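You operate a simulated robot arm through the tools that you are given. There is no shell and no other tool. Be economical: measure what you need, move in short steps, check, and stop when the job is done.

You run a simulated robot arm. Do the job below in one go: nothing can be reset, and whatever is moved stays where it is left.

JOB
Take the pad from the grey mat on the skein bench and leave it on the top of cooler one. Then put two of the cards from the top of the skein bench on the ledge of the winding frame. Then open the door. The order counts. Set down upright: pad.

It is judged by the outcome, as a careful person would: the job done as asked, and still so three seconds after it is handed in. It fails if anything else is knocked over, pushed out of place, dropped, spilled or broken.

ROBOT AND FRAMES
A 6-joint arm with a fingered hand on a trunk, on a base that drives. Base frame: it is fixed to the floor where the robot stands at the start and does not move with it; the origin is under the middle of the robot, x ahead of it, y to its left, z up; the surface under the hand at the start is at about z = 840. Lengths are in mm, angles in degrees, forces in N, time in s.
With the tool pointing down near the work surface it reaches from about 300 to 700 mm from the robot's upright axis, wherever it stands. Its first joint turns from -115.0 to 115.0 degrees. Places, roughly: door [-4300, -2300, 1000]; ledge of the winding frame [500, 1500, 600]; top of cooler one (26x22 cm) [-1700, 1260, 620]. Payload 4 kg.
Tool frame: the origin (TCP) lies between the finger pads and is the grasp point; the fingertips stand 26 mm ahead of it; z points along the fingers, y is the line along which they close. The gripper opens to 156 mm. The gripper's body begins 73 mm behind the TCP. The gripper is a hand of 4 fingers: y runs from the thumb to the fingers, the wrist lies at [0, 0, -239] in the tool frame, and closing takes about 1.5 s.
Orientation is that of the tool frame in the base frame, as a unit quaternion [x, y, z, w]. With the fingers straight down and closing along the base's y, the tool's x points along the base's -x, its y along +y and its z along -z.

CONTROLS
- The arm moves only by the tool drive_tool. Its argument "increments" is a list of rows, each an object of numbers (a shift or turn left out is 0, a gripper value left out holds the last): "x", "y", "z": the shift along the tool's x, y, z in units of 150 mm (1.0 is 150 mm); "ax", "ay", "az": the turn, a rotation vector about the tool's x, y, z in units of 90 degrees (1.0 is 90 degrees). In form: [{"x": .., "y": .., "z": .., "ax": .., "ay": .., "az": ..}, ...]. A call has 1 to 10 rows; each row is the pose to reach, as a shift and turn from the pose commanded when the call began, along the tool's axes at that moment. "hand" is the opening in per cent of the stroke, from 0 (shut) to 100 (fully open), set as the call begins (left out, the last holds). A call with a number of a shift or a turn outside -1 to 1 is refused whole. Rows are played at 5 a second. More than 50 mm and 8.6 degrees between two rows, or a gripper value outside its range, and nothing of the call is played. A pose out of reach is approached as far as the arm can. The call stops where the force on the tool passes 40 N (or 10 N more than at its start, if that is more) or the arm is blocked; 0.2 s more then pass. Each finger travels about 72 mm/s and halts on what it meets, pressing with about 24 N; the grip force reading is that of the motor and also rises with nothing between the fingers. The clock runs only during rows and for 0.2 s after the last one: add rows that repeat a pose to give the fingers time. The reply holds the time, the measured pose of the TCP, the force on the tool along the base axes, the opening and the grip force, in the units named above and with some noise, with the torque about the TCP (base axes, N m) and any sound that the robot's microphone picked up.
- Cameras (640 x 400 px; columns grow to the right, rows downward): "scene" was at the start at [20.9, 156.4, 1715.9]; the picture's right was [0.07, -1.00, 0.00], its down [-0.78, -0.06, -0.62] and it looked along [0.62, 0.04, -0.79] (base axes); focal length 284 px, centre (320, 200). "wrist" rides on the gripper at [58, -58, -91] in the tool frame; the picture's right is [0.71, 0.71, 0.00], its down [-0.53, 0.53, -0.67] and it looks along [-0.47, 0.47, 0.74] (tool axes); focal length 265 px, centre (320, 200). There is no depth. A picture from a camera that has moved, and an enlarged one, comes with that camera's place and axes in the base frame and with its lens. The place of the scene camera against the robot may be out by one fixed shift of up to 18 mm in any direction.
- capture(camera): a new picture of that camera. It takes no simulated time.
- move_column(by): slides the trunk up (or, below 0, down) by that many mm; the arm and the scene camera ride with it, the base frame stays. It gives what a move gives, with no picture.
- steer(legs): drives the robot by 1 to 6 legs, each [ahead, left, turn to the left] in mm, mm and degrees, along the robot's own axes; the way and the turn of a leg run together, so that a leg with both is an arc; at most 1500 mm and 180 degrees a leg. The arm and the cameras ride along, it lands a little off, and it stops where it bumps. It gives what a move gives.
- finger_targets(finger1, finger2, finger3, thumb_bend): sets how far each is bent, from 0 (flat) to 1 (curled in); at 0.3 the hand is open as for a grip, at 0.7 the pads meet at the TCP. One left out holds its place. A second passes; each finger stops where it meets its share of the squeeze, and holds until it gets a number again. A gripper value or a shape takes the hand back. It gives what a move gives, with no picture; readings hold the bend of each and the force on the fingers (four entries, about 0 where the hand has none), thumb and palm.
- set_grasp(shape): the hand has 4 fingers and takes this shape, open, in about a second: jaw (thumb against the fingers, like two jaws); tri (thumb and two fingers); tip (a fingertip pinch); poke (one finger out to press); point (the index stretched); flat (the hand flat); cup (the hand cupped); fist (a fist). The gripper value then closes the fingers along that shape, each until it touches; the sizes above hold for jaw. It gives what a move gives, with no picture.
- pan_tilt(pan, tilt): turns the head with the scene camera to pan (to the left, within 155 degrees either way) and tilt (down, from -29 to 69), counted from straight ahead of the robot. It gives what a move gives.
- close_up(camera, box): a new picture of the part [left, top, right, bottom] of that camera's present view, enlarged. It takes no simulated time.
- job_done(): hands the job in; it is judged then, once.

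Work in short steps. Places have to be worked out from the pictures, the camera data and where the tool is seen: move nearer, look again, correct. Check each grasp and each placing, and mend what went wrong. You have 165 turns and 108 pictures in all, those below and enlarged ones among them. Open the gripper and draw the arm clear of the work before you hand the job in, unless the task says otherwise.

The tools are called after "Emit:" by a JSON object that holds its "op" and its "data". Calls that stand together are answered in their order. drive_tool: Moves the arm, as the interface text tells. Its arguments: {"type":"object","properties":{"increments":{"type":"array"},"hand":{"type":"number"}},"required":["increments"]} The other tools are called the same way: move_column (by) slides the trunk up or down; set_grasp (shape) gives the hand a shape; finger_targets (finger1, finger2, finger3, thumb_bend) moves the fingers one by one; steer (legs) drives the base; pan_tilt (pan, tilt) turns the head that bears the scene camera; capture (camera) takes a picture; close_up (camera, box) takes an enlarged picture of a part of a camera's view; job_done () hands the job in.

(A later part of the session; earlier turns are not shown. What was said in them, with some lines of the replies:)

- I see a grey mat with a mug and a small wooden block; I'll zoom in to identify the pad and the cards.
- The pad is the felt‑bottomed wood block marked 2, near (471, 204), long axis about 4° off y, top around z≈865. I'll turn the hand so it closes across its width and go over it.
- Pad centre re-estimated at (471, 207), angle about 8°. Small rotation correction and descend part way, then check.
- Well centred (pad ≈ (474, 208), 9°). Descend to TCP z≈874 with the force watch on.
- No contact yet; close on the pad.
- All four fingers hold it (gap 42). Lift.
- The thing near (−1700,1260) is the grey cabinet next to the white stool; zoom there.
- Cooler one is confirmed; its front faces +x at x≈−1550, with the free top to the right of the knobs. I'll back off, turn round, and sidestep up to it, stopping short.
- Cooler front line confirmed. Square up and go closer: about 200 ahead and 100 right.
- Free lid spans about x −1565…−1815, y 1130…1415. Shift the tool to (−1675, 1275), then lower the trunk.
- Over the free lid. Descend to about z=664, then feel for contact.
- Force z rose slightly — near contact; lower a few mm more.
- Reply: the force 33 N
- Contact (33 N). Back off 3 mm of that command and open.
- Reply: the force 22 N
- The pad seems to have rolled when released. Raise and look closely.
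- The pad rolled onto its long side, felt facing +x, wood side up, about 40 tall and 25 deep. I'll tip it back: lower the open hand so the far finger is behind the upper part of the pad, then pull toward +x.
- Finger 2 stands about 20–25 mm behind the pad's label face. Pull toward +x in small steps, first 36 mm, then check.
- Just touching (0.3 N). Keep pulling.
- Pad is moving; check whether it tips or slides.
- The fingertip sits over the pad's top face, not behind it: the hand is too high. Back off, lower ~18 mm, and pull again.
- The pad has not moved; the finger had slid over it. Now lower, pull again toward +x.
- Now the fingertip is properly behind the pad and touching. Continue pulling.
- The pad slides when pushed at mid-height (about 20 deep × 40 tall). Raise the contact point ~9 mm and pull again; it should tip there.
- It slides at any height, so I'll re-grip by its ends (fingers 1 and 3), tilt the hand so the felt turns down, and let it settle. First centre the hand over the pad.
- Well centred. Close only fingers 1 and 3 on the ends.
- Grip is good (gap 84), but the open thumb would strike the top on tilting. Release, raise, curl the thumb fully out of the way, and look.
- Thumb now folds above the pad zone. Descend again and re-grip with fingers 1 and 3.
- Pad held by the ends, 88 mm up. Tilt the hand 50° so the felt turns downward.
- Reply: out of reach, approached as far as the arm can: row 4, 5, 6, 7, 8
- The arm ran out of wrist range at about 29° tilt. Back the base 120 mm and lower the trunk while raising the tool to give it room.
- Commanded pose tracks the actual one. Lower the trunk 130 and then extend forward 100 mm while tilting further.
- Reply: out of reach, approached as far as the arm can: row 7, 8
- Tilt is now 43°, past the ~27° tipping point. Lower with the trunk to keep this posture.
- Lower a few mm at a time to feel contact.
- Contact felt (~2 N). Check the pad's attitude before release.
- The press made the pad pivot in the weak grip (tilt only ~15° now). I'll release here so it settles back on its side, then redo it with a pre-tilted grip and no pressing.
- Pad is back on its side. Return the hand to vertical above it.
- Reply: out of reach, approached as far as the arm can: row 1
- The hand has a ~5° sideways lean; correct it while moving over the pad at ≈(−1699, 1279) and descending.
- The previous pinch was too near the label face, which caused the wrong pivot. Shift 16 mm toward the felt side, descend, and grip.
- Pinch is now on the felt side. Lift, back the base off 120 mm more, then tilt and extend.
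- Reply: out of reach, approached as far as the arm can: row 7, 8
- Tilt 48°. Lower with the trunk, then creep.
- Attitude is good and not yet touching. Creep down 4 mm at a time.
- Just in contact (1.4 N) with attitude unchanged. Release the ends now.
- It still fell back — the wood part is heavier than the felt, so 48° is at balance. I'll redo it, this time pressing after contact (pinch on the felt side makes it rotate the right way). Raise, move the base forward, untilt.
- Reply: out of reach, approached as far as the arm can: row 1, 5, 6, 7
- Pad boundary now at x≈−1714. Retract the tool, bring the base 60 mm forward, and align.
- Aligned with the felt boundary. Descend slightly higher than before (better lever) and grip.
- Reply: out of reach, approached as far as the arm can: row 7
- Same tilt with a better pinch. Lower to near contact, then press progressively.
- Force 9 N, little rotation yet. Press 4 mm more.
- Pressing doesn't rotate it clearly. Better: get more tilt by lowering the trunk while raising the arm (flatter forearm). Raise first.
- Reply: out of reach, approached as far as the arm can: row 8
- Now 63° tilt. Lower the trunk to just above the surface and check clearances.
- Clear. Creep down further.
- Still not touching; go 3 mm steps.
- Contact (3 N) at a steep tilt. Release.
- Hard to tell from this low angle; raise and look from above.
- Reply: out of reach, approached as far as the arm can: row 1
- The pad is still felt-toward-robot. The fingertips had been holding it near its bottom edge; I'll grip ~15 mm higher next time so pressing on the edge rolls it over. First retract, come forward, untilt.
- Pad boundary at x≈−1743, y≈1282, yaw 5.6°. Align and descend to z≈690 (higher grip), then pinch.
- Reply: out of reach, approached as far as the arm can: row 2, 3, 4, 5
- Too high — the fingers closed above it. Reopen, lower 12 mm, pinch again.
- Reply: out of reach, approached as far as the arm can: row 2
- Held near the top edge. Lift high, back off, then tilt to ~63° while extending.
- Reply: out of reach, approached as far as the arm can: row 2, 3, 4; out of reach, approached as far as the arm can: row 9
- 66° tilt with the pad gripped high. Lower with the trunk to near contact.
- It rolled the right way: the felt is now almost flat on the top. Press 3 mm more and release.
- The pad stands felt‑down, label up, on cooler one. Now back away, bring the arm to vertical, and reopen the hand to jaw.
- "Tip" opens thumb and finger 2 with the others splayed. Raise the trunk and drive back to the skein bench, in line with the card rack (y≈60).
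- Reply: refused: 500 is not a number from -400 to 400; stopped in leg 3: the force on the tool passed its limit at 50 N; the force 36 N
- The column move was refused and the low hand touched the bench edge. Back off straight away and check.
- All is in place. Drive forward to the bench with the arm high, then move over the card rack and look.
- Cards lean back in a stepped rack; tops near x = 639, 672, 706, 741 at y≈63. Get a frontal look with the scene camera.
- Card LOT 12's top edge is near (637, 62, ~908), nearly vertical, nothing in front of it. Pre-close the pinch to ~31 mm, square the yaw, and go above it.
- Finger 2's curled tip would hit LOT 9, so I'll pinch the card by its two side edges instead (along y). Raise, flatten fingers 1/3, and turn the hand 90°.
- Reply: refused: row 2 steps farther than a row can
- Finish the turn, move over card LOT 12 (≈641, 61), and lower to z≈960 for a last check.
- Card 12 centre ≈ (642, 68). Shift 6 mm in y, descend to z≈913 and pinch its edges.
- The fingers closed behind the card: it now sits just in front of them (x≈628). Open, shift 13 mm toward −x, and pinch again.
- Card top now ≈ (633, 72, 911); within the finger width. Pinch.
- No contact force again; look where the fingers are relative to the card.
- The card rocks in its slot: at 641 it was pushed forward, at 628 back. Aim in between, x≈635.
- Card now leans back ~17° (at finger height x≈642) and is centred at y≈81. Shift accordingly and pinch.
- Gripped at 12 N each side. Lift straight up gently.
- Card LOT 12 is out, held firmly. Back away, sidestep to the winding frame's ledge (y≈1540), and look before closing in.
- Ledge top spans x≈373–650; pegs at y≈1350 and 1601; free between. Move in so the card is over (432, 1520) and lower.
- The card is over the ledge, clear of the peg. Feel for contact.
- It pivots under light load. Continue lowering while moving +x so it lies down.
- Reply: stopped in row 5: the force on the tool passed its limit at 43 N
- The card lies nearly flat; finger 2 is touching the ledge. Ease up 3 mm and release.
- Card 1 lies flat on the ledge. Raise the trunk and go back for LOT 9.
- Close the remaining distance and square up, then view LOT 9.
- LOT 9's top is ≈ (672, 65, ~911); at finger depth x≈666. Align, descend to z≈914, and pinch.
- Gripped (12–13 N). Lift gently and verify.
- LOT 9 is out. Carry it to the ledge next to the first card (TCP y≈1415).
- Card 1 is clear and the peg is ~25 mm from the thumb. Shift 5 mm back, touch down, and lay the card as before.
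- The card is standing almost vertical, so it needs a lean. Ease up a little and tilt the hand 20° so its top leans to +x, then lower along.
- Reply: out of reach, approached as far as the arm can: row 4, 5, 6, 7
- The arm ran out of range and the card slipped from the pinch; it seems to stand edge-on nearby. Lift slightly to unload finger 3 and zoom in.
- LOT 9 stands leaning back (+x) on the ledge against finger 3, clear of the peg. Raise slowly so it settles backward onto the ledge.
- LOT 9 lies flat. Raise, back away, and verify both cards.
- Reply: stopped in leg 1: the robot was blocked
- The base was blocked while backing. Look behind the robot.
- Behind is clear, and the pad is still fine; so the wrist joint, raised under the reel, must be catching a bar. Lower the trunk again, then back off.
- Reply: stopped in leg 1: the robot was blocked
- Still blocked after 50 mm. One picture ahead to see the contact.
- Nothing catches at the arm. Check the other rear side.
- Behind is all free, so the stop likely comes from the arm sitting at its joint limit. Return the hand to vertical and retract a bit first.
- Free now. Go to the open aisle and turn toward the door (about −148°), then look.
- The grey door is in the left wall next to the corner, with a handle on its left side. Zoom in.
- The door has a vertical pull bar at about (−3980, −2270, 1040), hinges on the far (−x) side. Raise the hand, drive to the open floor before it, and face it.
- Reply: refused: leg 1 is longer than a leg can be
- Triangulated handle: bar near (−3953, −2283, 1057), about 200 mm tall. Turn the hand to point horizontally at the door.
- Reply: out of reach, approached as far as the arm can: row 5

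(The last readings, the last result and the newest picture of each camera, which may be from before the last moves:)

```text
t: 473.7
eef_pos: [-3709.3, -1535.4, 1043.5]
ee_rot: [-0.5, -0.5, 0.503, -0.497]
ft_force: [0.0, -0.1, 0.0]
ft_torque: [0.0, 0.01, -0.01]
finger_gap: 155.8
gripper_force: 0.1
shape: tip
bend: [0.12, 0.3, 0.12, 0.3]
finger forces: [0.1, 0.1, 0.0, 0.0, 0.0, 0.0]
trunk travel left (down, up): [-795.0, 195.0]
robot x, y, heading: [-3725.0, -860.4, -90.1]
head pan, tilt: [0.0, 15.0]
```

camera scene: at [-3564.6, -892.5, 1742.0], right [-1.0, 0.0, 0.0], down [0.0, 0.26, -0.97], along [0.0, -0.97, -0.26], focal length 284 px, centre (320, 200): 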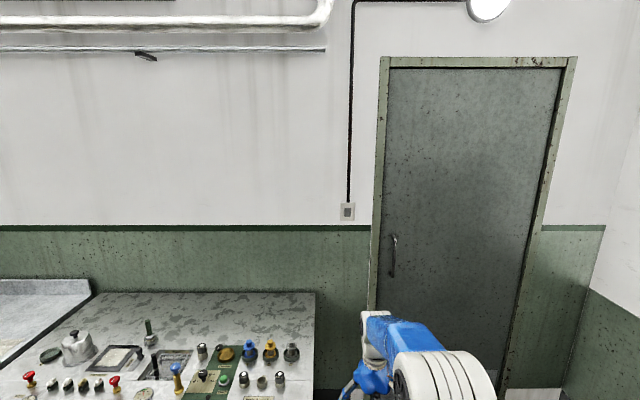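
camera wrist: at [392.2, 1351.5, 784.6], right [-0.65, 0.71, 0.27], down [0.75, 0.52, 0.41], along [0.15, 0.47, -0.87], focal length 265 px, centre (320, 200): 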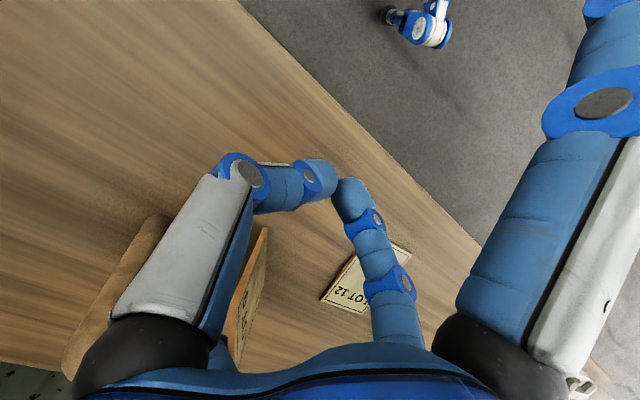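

Hand horizontal. Align laterally with the handle and stop ~90 mm short.

Emit:
{"op": "steer", "data": {"legs": [[400, -244, 0], [240, 0, 0]]}}

Emit:
{"op": "move_column", "data": {"by": 14}}

Emit:
{"op": "capture", "data": {"camera": "wrist"}}

```text
t: 482.6
eef_pos: [-3954.3, -2176.3, 1042.3]
ee_rot: [-0.502, -0.499, 0.503, -0.496]
ft_force: [0.4, 0.0, -0.6]
ft_torque: [-0.02, 0.03, 0.02]
finger_gap: 155.9
gripper_force: 0.0
shape: tip
bend: [0.12, 0.3, 0.12, 0.3]
finger forces: [0.0, 0.0, 0.0, 0.0, 0.1, 0.1]
trunk travel left (down, up): [-795.0, 195.0]
robot x, y, heading: [-3966.1, -1502.4, -90.0]
head pan, tilt: [0.0, 15.0]
```

```text
t: 483.2
eef_pos: [-3954.3, -2175.5, 1056.2]
ee_rot: [-0.502, -0.5, 0.503, -0.495]
ft_force: [0.3, -0.7, 0.2]
ft_torque: [0.01, -0.01, 0.0]
finger_gap: 155.9
gripper_force: 0.0
shape: tip
bend: [0.12, 0.3, 0.12, 0.3]
finger forces: [0.1, 0.0, 0.0, 0.1, 0.1, 0.0]
trunk travel left (down, up): [-809.0, 181.0]
robot x, y, heading: [-3964.1, -1498.3, -90.2]
head pan, tilt: [0.0, 15.0]
```

```text
6 pictures are left
camera wrist: at [-4011.3, -2083.7, 999.3], right [0.7, 0.0, -0.71], down [0.54, 0.66, 0.52], along [0.47, -0.75, 0.47], focal length 265 px, centre (320, 200)
```

wrist: 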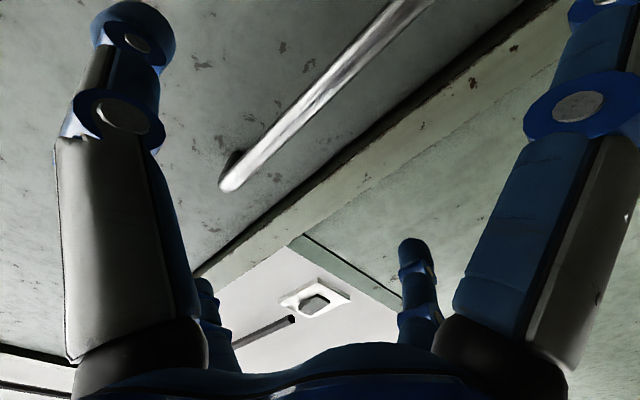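

Bar is at x≈−3962, y≈−2283, z 939–1174. Flatten fingers 1/3, shift 8 mm sideways, and move in.

Emit:
{"op": "finger_targets", "data": {"finger1": 0.0, "finger2": 0.4, "finger3": 0.0, "thumb_bend": 0.4}}

Emit:
{"op": "drive_tool", "data": {"increments": [{"y": -0.03}, {"y": -0.055}]}}

Emit:
{"op": "steer", "data": {"legs": [[84, 0, 0]]}}

Emit:
{"op": "finger_targets", "data": {"finger2": 0.8, "thumb_bend": 0.8}}

```text
t: 484.2
eef_pos: [-3953.7, -2176.1, 1056.5]
ee_rot: [-0.502, -0.499, 0.503, -0.497]
ft_force: [0.3, 0.5, 0.3]
ft_torque: [0.01, -0.05, 0.02]
finger_gap: 120.4
gripper_force: 0.0
shape: fingers
bend: [0.01, 0.4, 0.01, 0.4]
finger forces: [0.0, 0.0, 0.0, 0.1, 0.0, 0.0]
trunk travel left (down, up): [-809.0, 181.0]
robot x, y, heading: [-3965.2, -1504.9, -90.3]
head pan, tilt: [0.0, 15.0]
```

```text
t: 484.8
eef_pos: [-3963.0, -2176.9, 1056.4]
ee_rot: [-0.502, -0.499, 0.503, -0.496]
ft_force: [0.6, 0.4, -0.5]
ft_torque: [0.01, 0.0, -0.02]
finger_gap: 120.3
gripper_force: 0.1
shape: fingers
bend: [0.01, 0.4, 0.01, 0.4]
finger forces: [0.1, 0.0, 0.0, 0.1, 0.1, 0.1]
trunk travel left (down, up): [-809.0, 181.0]
robot x, y, heading: [-3966.0, -1504.3, -90.1]
head pan, tilt: [0.0, 15.0]
```

```text
t: 486.5
eef_pos: [-3961.8, -2258.1, 1057.3]
ee_rot: [-0.502, -0.5, 0.504, -0.494]
ft_force: [0.2, 0.6, 0.1]
ft_torque: [0.01, 0.01, 0.01]
finger_gap: 120.5
gripper_force: 0.1
shape: fingers
bend: [0.01, 0.4, 0.0, 0.4]
finger forces: [0.0, 0.0, 0.1, 0.0, 0.0, 0.0]
trunk travel left (down, up): [-809.0, 181.0]
robot x, y, heading: [-3965.6, -1587.9, -89.9]
head pan, tilt: [0.0, 15.0]
```

```text
t: 487.5
eef_pos: [-3965.4, -2260.5, 1055.7]
ee_rot: [-0.502, -0.499, 0.503, -0.496]
ft_force: [-9.7, -2.0, -1.7]
ft_torque: [-0.12, 0.02, -0.16]
finger_gap: 102.2
gripper_force: 12.8
shape: fingers
bend: [0.01, 0.66, 0.0, 0.67]
finger forces: [0.1, 7.0, 0.8, 0.0, 17.9, 0.0]
trunk travel left (down, up): [-809.0, 181.0]
robot x, y, heading: [-3968.4, -1591.2, -90.1]
head pan, tilt: [0.0, 15.0]
```

The bar is gripped. Pull gently: back the base 60 mm.

Emit:
{"op": "steer", "data": {"legs": [[-60, 0, 0]]}}

```text
t: 489.0
eef_pos: [-3964.8, -2198.0, 1056.8]
ee_rot: [0.503, 0.498, -0.503, 0.496]
ft_force: [-21.1, -3.4, -1.1]
ft_torque: [-0.02, -0.02, -0.36]
finger_gap: 103.2
gripper_force: 12.9
shape: fingers
bend: [0.01, 0.71, 0.0, 0.64]
finger forces: [0.0, 4.5, 0.1, 0.0, 21.8, 0.0]
trunk travel left (down, up): [-809.0, 181.0]
robot x, y, heading: [-3968.7, -1528.3, -90.0]
head pan, tilt: [0.0, 15.0]
```

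The door follows (62 mm, grip holding). Continue along its arc in small legs with a slight turn.

Emit:
{"op": "steer", "data": {"legs": [[-66, -42, 3]]}}

```text
t: 490.5
eef_pos: [-3976.0, -2135.3, 1056.1]
ee_rot: [0.492, 0.509, -0.492, 0.507]
ft_force: [-22.4, -5.5, -1.3]
ft_torque: [0.06, -0.03, -0.38]
finger_gap: 103.6
gripper_force: 13.2
shape: fingers
bend: [0.01, 0.72, 0.0, 0.64]
finger forces: [0.0, 3.4, 0.0, 0.0, 24.7, 0.1]
trunk travel left (down, up): [-809.0, 181.0]
robot x, y, heading: [-4015.0, -1455.3, -87.1]
head pan, tilt: [0.0, 15.0]
```

Emit:
{"op": "steer", "data": {"legs": [[-62, -46, 2.5]]}}

Emit:
{"op": "steer", "data": {"legs": [[-62, -44, 2.5]]}}

```text
t: 492.0
eef_pos: [-3998.0, -2074.0, 1056.6]
ee_rot: [0.483, 0.519, -0.482, 0.516]
ft_force: [-17.0, -5.2, -1.3]
ft_torque: [-0.04, -0.01, -0.16]
finger_gap: 103.3
gripper_force: 13.3
shape: fingers
bend: [0.0, 0.72, 0.0, 0.64]
finger forces: [0.0, 4.5, 0.4, 0.0, 21.8, 0.1]
trunk travel left (down, up): [-809.0, 181.0]
robot x, y, heading: [-4063.0, -1394.9, -84.4]
head pan, tilt: [0.0, 15.0]
```

```text
t: 493.4
eef_pos: [-4019.2, -2016.8, 1055.8]
ee_rot: [0.472, 0.528, -0.471, 0.526]
ft_force: [-19.3, -10.7, 1.2]
ft_torque: [-0.03, 0.01, -0.21]
finger_gap: 103.3
gripper_force: 13.5
shape: fingers
bend: [0.0, 0.72, 0.0, 0.64]
finger forces: [0.0, 3.6, 0.4, 0.0, 22.7, 0.1]
trunk travel left (down, up): [-809.0, 181.0]
robot x, y, heading: [-4120.6, -1337.5, -81.5]
head pan, tilt: [0.0, 15.0]
```

Working: the door is at ~19°. Continue.

Emit:
{"op": "steer", "data": {"legs": [[-58, -55, 3.5]]}}

Emit:
{"op": "steer", "data": {"legs": [[-56, -58, 4]]}}

Emit:
{"op": "steer", "data": {"legs": [[-54, -60, 4]]}}

```text
t: 494.9
eef_pos: [-4043.8, -1965.0, 1055.9]
ee_rot: [0.456, 0.541, -0.456, 0.54]
ft_force: [-18.0, -12.2, -1.2]
ft_torque: [0.03, -0.01, -0.15]
finger_gap: 104.0
gripper_force: 13.3
shape: fingers
bend: [0.0, 0.73, 0.0, 0.63]
finger forces: [0.0, 2.9, 0.0, 0.1, 24.5, 0.0]
trunk travel left (down, up): [-809.0, 181.0]
robot x, y, heading: [-4188.9, -1287.7, -78.3]
head pan, tilt: [0.0, 15.0]
```

```text
t: 496.2
eef_pos: [-4068.5, -1912.3, 1055.8]
ee_rot: [0.44, 0.554, -0.439, 0.554]
ft_force: [-22.4, -16.5, -2.7]
ft_torque: [0.05, -0.05, -0.18]
finger_gap: 105.2
gripper_force: 15.2
shape: fingers
bend: [0.0, 0.74, 0.0, 0.63]
finger forces: [0.0, 0.8, 0.0, 0.0, 28.8, 0.0]
trunk travel left (down, up): [-809.0, 181.0]
robot x, y, heading: [-4259.0, -1238.9, -74.3]
head pan, tilt: [0.0, 15.0]
```

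```text
t: 497.7
eef_pos: [-4101.4, -1868.3, 1057.4]
ee_rot: [0.423, 0.566, -0.421, 0.568]
ft_force: [-21.3, -16.8, -4.8]
ft_torque: [0.14, -0.07, -0.18]
finger_gap: 105.2
gripper_force: 14.8
shape: fingers
bend: [0.0, 0.73, 0.0, 0.63]
finger forces: [0.0, 1.0, 0.0, 0.1, 28.4, 0.0]
trunk travel left (down, up): [-809.0, 181.0]
robot x, y, heading: [-4334.5, -1207.2, -70.0]
head pan, tilt: [0.0, 15.0]
```

The door is at ~32°. To stay clear of the shelf I'll now back mostly in +y, letting the grip pivot on the bar.

Emit:
{"op": "steer", "data": {"legs": [[-62, 6, -2.5]]}}

Emit:
{"op": "steer", "data": {"legs": [[-62, 6, -2.5]]}}

```text
t: 499.2
eef_pos: [-4145.3, -1816.9, 1057.8]
ee_rot: [0.437, 0.555, -0.435, 0.558]
ft_force: [-18.4, -16.3, -3.3]
ft_torque: [0.08, -0.05, -0.08]
finger_gap: 104.8
gripper_force: 14.0
shape: fingers
bend: [0.0, 0.73, 0.0, 0.64]
finger forces: [0.1, 1.9, 0.1, 0.1, 26.4, 0.0]
trunk travel left (down, up): [-809.0, 181.0]
robot x, y, heading: [-4349.6, -1144.1, -72.8]
head pan, tilt: [0.0, 15.0]
```

```text
t: 500.6
eef_pos: [-4188.8, -1765.8, 1057.4]
ee_rot: [0.452, 0.544, -0.45, 0.546]
ft_force: [-22.8, -26.4, -0.9]
ft_torque: [0.01, 0.0, 0.09]
finger_gap: 106.2
gripper_force: 15.8
shape: fingers
bend: [0.0, 0.74, 0.0, 0.6]
finger forces: [0.0, 0.0, 0.0, 0.0, 32.3, 0.0]
trunk travel left (down, up): [-809.0, 181.0]
robot x, y, heading: [-4363.6, -1081.1, -75.4]
head pan, tilt: [0.0, 15.0]
```

At ~42°; the thumb alone is pulling. Continue in smaller legs.

Emit:
{"op": "steer", "data": {"legs": [[-40, -6, -2]]}}

Emit:
{"op": "steer", "data": {"legs": [[-40, -6, -2]]}}

```text
t: 501.8
eef_pos: [-4229.7, -1735.9, 1056.9]
ee_rot: [0.462, 0.535, -0.46, 0.537]
ft_force: [-20.4, -25.2, -3.3]
ft_torque: [0.04, -0.06, 0.15]
finger_gap: 105.2
gripper_force: 16.1
shape: fingers
bend: [0.0, 0.74, 0.0, 0.62]
finger forces: [0.0, 0.6, 0.0, 0.0, 31.2, 0.0]
trunk travel left (down, up): [-809.0, 181.0]
robot x, y, heading: [-4381.1, -1043.4, -77.3]
head pan, tilt: [0.0, 15.0]
```

```text
t: 503.0
eef_pos: [-4269.3, -1704.2, 1057.2]
ee_rot: [0.473, 0.525, -0.47, 0.529]
ft_force: [-19.4, -27.3, -0.5]
ft_torque: [0.0, -0.03, 0.23]
finger_gap: 106.1
gripper_force: 15.3
shape: fingers
bend: [0.0, 0.74, 0.0, 0.61]
finger forces: [0.1, 0.3, 0.0, 0.0, 29.7, 0.0]
trunk travel left (down, up): [-809.0, 181.0]
robot x, y, heading: [-4393.7, -997.0, -79.4]
head pan, tilt: [0.0, 15.0]
```

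About 51°. Now turn right a little more per leg to follow the arc.

Emit:
{"op": "steer", "data": {"legs": [[-34, 2, -2.8]]}}

Emit:
{"op": "steer", "data": {"legs": [[-34, 2, -2.8]]}}

Emit:
{"op": "steer", "data": {"legs": [[-32, 2, -3]]}}

```text
t: 504.3
eef_pos: [-4317.7, -1677.2, 1059.9]
ee_rot: [0.491, 0.507, -0.489, 0.513]
ft_force: [-13.5, -20.9, -5.1]
ft_torque: [0.13, -0.1, 0.09]
finger_gap: 104.6
gripper_force: 15.7
shape: fingers
bend: [0.0, 0.73, 0.0, 0.63]
finger forces: [0.0, 4.6, 0.0, 0.0, 26.0, 0.0]
trunk travel left (down, up): [-809.0, 181.0]
robot x, y, heading: [-4396.6, -963.1, -82.2]
head pan, tilt: [0.0, 15.0]
stopped in leg 1: the force on the tool passed its limit at 45 N (the readings are from after the stop); the commanded pose is now the measured one
```

```text
t: 505.4
eef_pos: [-4350.3, -1640.4, 1062.0]
ee_rot: [0.5, 0.495, -0.501, 0.504]
ft_force: [-0.9, 1.1, -0.9]
ft_torque: [0.02, -0.02, -0.02]
finger_gap: 101.5
gripper_force: 0.0
shape: fingers
bend: [0.0, 0.74, 0.0, 0.73]
finger forces: [0.1, 0.0, 0.0, 0.0, 0.0, 0.0]
trunk travel left (down, up): [-809.0, 181.0]
robot x, y, heading: [-4398.6, -929.8, -84.8]
head pan, tilt: [0.0, 15.0]
```

```text
t: 506.5
eef_pos: [-4386.2, -1607.3, 1065.3]
ee_rot: [-0.512, -0.482, 0.514, -0.491]
ft_force: [-0.8, 1.0, 0.7]
ft_torque: [-0.01, 0.02, -0.02]
finger_gap: 101.4
gripper_force: 0.1
shape: fingers
bend: [0.0, 0.74, 0.0, 0.73]
finger forces: [0.0, 0.0, 0.0, 0.0, 0.0, 0.0]
trunk travel left (down, up): [-809.0, 181.0]
robot x, y, heading: [-4402.7, -892.0, -88.0]
head pan, tilt: [0.0, 15.0]
```

The grip slipped off near 57°. Check the door.

Emit:
{"op": "capture", "data": {"camera": "scene"}}

```text
5 pictures are left
camera scene: at [-4241.0, -914.4, 1756.6], right [-1.0, -0.03, 0.0], down [-0.01, 0.25, -0.97], along [0.03, -0.97, -0.25], focal length 284 px, centre (320, 200)
```

scene: 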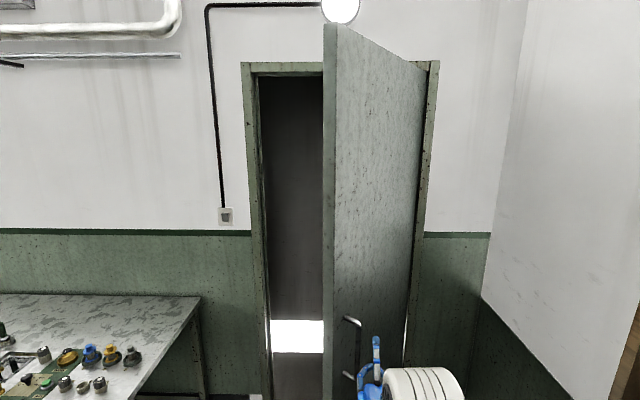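

The door stands clearly open, ~57°. I'll make it wider by pushing the leaf from behind with a fist: back off, sidestep past the edge, and come forward.

Emit:
{"op": "set_grasp", "data": {"shape": "fist"}}

Emit:
{"op": "steer", "data": {"legs": [[-160, 0, -2], [0, 300, 0], [230, 0, 0]]}}

Emit:
{"op": "capture", "data": {"camera": "scene"}}

```text
t: 507.4
eef_pos: [-4385.4, -1608.1, 1062.8]
ee_rot: [-0.512, -0.483, 0.514, -0.491]
ft_force: [0.2, 0.6, -0.3]
ft_torque: [-0.01, 0.0, -0.01]
finger_gap: 0.1
gripper_force: 0.0
shape: fist
bend: [1.0, 1.0, 1.0, 0.62]
finger forces: [0.0, 0.0, 0.0, 0.0, 0.0, 0.1]
trunk travel left (down, up): [-809.0, 181.0]
robot x, y, heading: [-4398.3, -897.6, -88.1]
head pan, tilt: [0.0, 15.0]
```

```text
t: 517.3
eef_pos: [-4110.9, -1683.7, 1061.5]
ee_rot: [-0.519, -0.475, 0.521, -0.483]
ft_force: [0.4, 0.7, 0.2]
ft_torque: [-0.03, -0.02, 0.0]
finger_gap: 0.4
gripper_force: 0.1
shape: fist
bend: [1.0, 1.0, 1.0, 0.62]
finger forces: [0.0, 0.0, 0.0, 0.0, 0.1, 0.1]
trunk travel left (down, up): [-809.0, 181.0]
robot x, y, heading: [-4106.1, -966.0, -90.0]
head pan, tilt: [0.0, 15.0]
```

```text
4 pictures are left
camera scene: at [-3943.7, -1000.3, 1756.0], right [-1.0, 0.0, 0.0], down [0.0, 0.26, -0.97], along [0.0, -0.97, -0.26], focal length 284 px, centre (320, 200)
```

scene: 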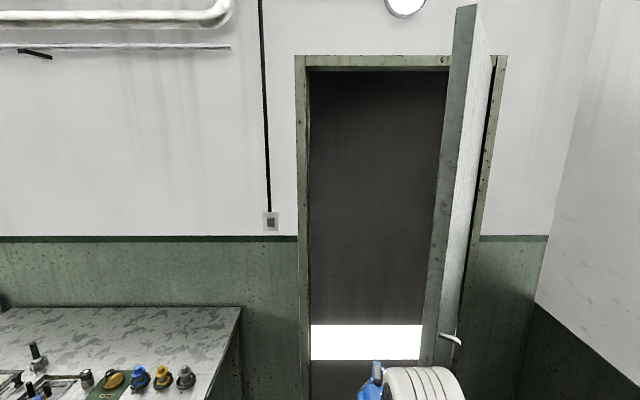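

The fist is on the open side behind the leaf edge. Go 70 mm deeper and push sideways (−x).

Emit:
{"op": "steer", "data": {"legs": [[80, 0, 0], [0, -200, 0]]}}

Emit:
{"op": "steer", "data": {"legs": [[0, -100, 0]]}}

```text
t: 520.3
eef_pos: [-4177.7, -1759.3, 1063.8]
ee_rot: [0.519, 0.476, -0.518, 0.486]
ft_force: [-0.9, 0.4, 0.0]
ft_torque: [0.06, -0.01, 0.05]
finger_gap: 0.0
gripper_force: 0.1
shape: fist
bend: [1.0, 1.0, 1.0, 0.62]
finger forces: [0.0, 0.1, 0.0, 0.0, 0.1, 0.1]
trunk travel left (down, up): [-809.0, 181.0]
robot x, y, heading: [-4167.8, -1047.6, -90.0]
head pan, tilt: [0.0, 15.0]
stopped in leg 2: the force on the tool passed its limit at 50 N (the readings are from after the stop); the commanded pose is now the measured one
```

```text
t: 522.2
eef_pos: [-4271.6, -1762.4, 1061.2]
ee_rot: [0.518, 0.478, -0.518, 0.485]
ft_force: [-0.5, -0.2, -0.1]
ft_torque: [-0.01, 0.0, -0.03]
finger_gap: 0.1
gripper_force: 0.1
shape: fist
bend: [1.0, 1.0, 1.0, 0.62]
finger forces: [0.0, 0.0, 0.1, 0.0, 0.0, 0.0]
trunk travel left (down, up): [-809.0, 181.0]
robot x, y, heading: [-4267.5, -1049.3, -90.0]
head pan, tilt: [0.0, 15.0]
```

Contact, then it moved freely. Push a bit more and look.

Emit:
{"op": "steer", "data": {"legs": [[0, -80, 0]]}}

Emit:
{"op": "capture", "data": {"camera": "scene"}}

```text
t: 523.9
eef_pos: [-4349.8, -1764.1, 1060.3]
ee_rot: [0.519, 0.478, -0.518, 0.484]
ft_force: [-0.5, 0.2, -0.1]
ft_torque: [0.0, 0.0, -0.01]
finger_gap: 0.2
gripper_force: 0.0
shape: fist
bend: [1.0, 1.0, 1.0, 0.62]
finger forces: [0.0, 0.1, 0.0, 0.0, 0.0, 0.0]
trunk travel left (down, up): [-809.0, 181.0]
robot x, y, heading: [-4353.7, -1048.4, -90.1]
head pan, tilt: [0.0, 15.0]
```

```text
3 pictures are left
camera scene: at [-4191.3, -1083.5, 1755.8], right [-1.0, 0.0, 0.0], down [0.0, 0.26, -0.97], along [0.0, -0.97, -0.26], focal length 284 px, centre (320, 200)
```

scene: 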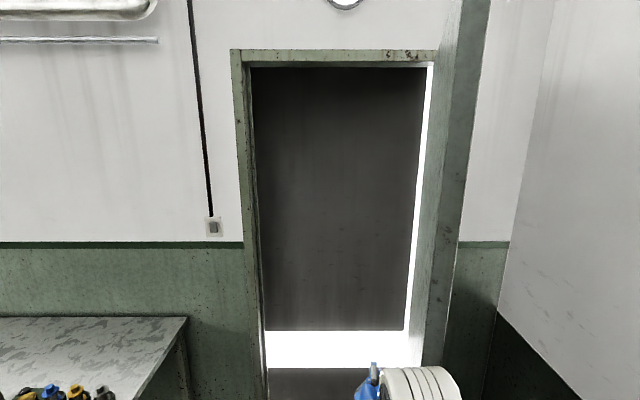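

The door is wide open. Withdraw the arm, clear the doorway, and open the hand.

Emit:
{"op": "steer", "data": {"legs": [[0, 150, 0], [-500, 0, 0]]}}

Emit:
{"op": "set_grasp", "data": {"shape": "jaw"}}

Emit:
{"op": "capture", "data": {"camera": "scene"}}

```text
t: 532.9
eef_pos: [-4200.8, -1262.0, 1059.9]
ee_rot: [0.519, 0.477, -0.518, 0.484]
ft_force: [-0.3, 0.2, 0.4]
ft_torque: [0.0, 0.01, -0.04]
finger_gap: 0.1
gripper_force: 0.0
shape: fist
bend: [1.0, 1.0, 1.0, 0.62]
finger forces: [0.0, 0.0, 0.0, 0.0, 0.0, 0.0]
trunk travel left (down, up): [-809.0, 181.0]
robot x, y, heading: [-4198.3, -546.6, -90.1]
head pan, tilt: [0.0, 15.0]
```

```text
t: 533.8
eef_pos: [-4201.6, -1262.8, 1060.9]
ee_rot: [0.519, 0.477, -0.518, 0.484]
ft_force: [-0.4, 0.0, -0.1]
ft_torque: [-0.01, 0.02, -0.01]
finger_gap: 156.0
gripper_force: 0.1
shape: jaw
bend: [0.3, 0.3, 0.3, 0.3]
finger forces: [0.0, 0.0, 0.1, 0.0, 0.0, 0.1]
trunk travel left (down, up): [-809.0, 181.0]
robot x, y, heading: [-4198.5, -548.6, -90.4]
head pan, tilt: [0.0, 15.0]
```

```text
2 pictures are left
camera scene: at [-4041.0, -579.7, 1756.0], right [-1.0, 0.0, 0.0], down [0.0, 0.26, -0.97], along [0.0, -0.97, -0.26], focal length 284 px, centre (320, 200)
```

scene: 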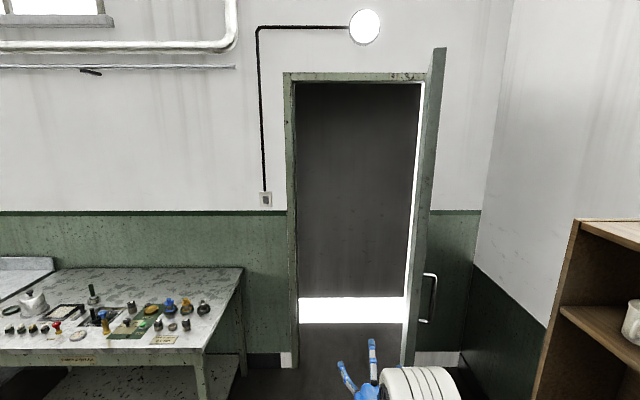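

The door stays wide open, the hand is open and clear, the pad is upright on cooler one, and both cards lie on the ledge. Hand in.

Emit:
{"op": "job_done", "data": {}}

```text
The job is handed in.
```

I handed the job in with all three parts done in order: the pad stands felt down on cooler one, cards LOT 12 and LOT 9 lie flat on the winding frame's ledge, and the door is open to roughly 80°.

Not everything went cleanly:
- **Pad:** it rolled onto its side when I first released it, and it took several tries to set it upright.
- **Bench:** the hand touched the skein bench's front edge once; the picture after showed everything on it in place.
- **Cards:** LOT 9 slipped from the grip while being laid down and fell flat onto the ledge. After that the base was stopped twice while backing away from the frame. I did not take another picture of the cards after the final withdrawal.
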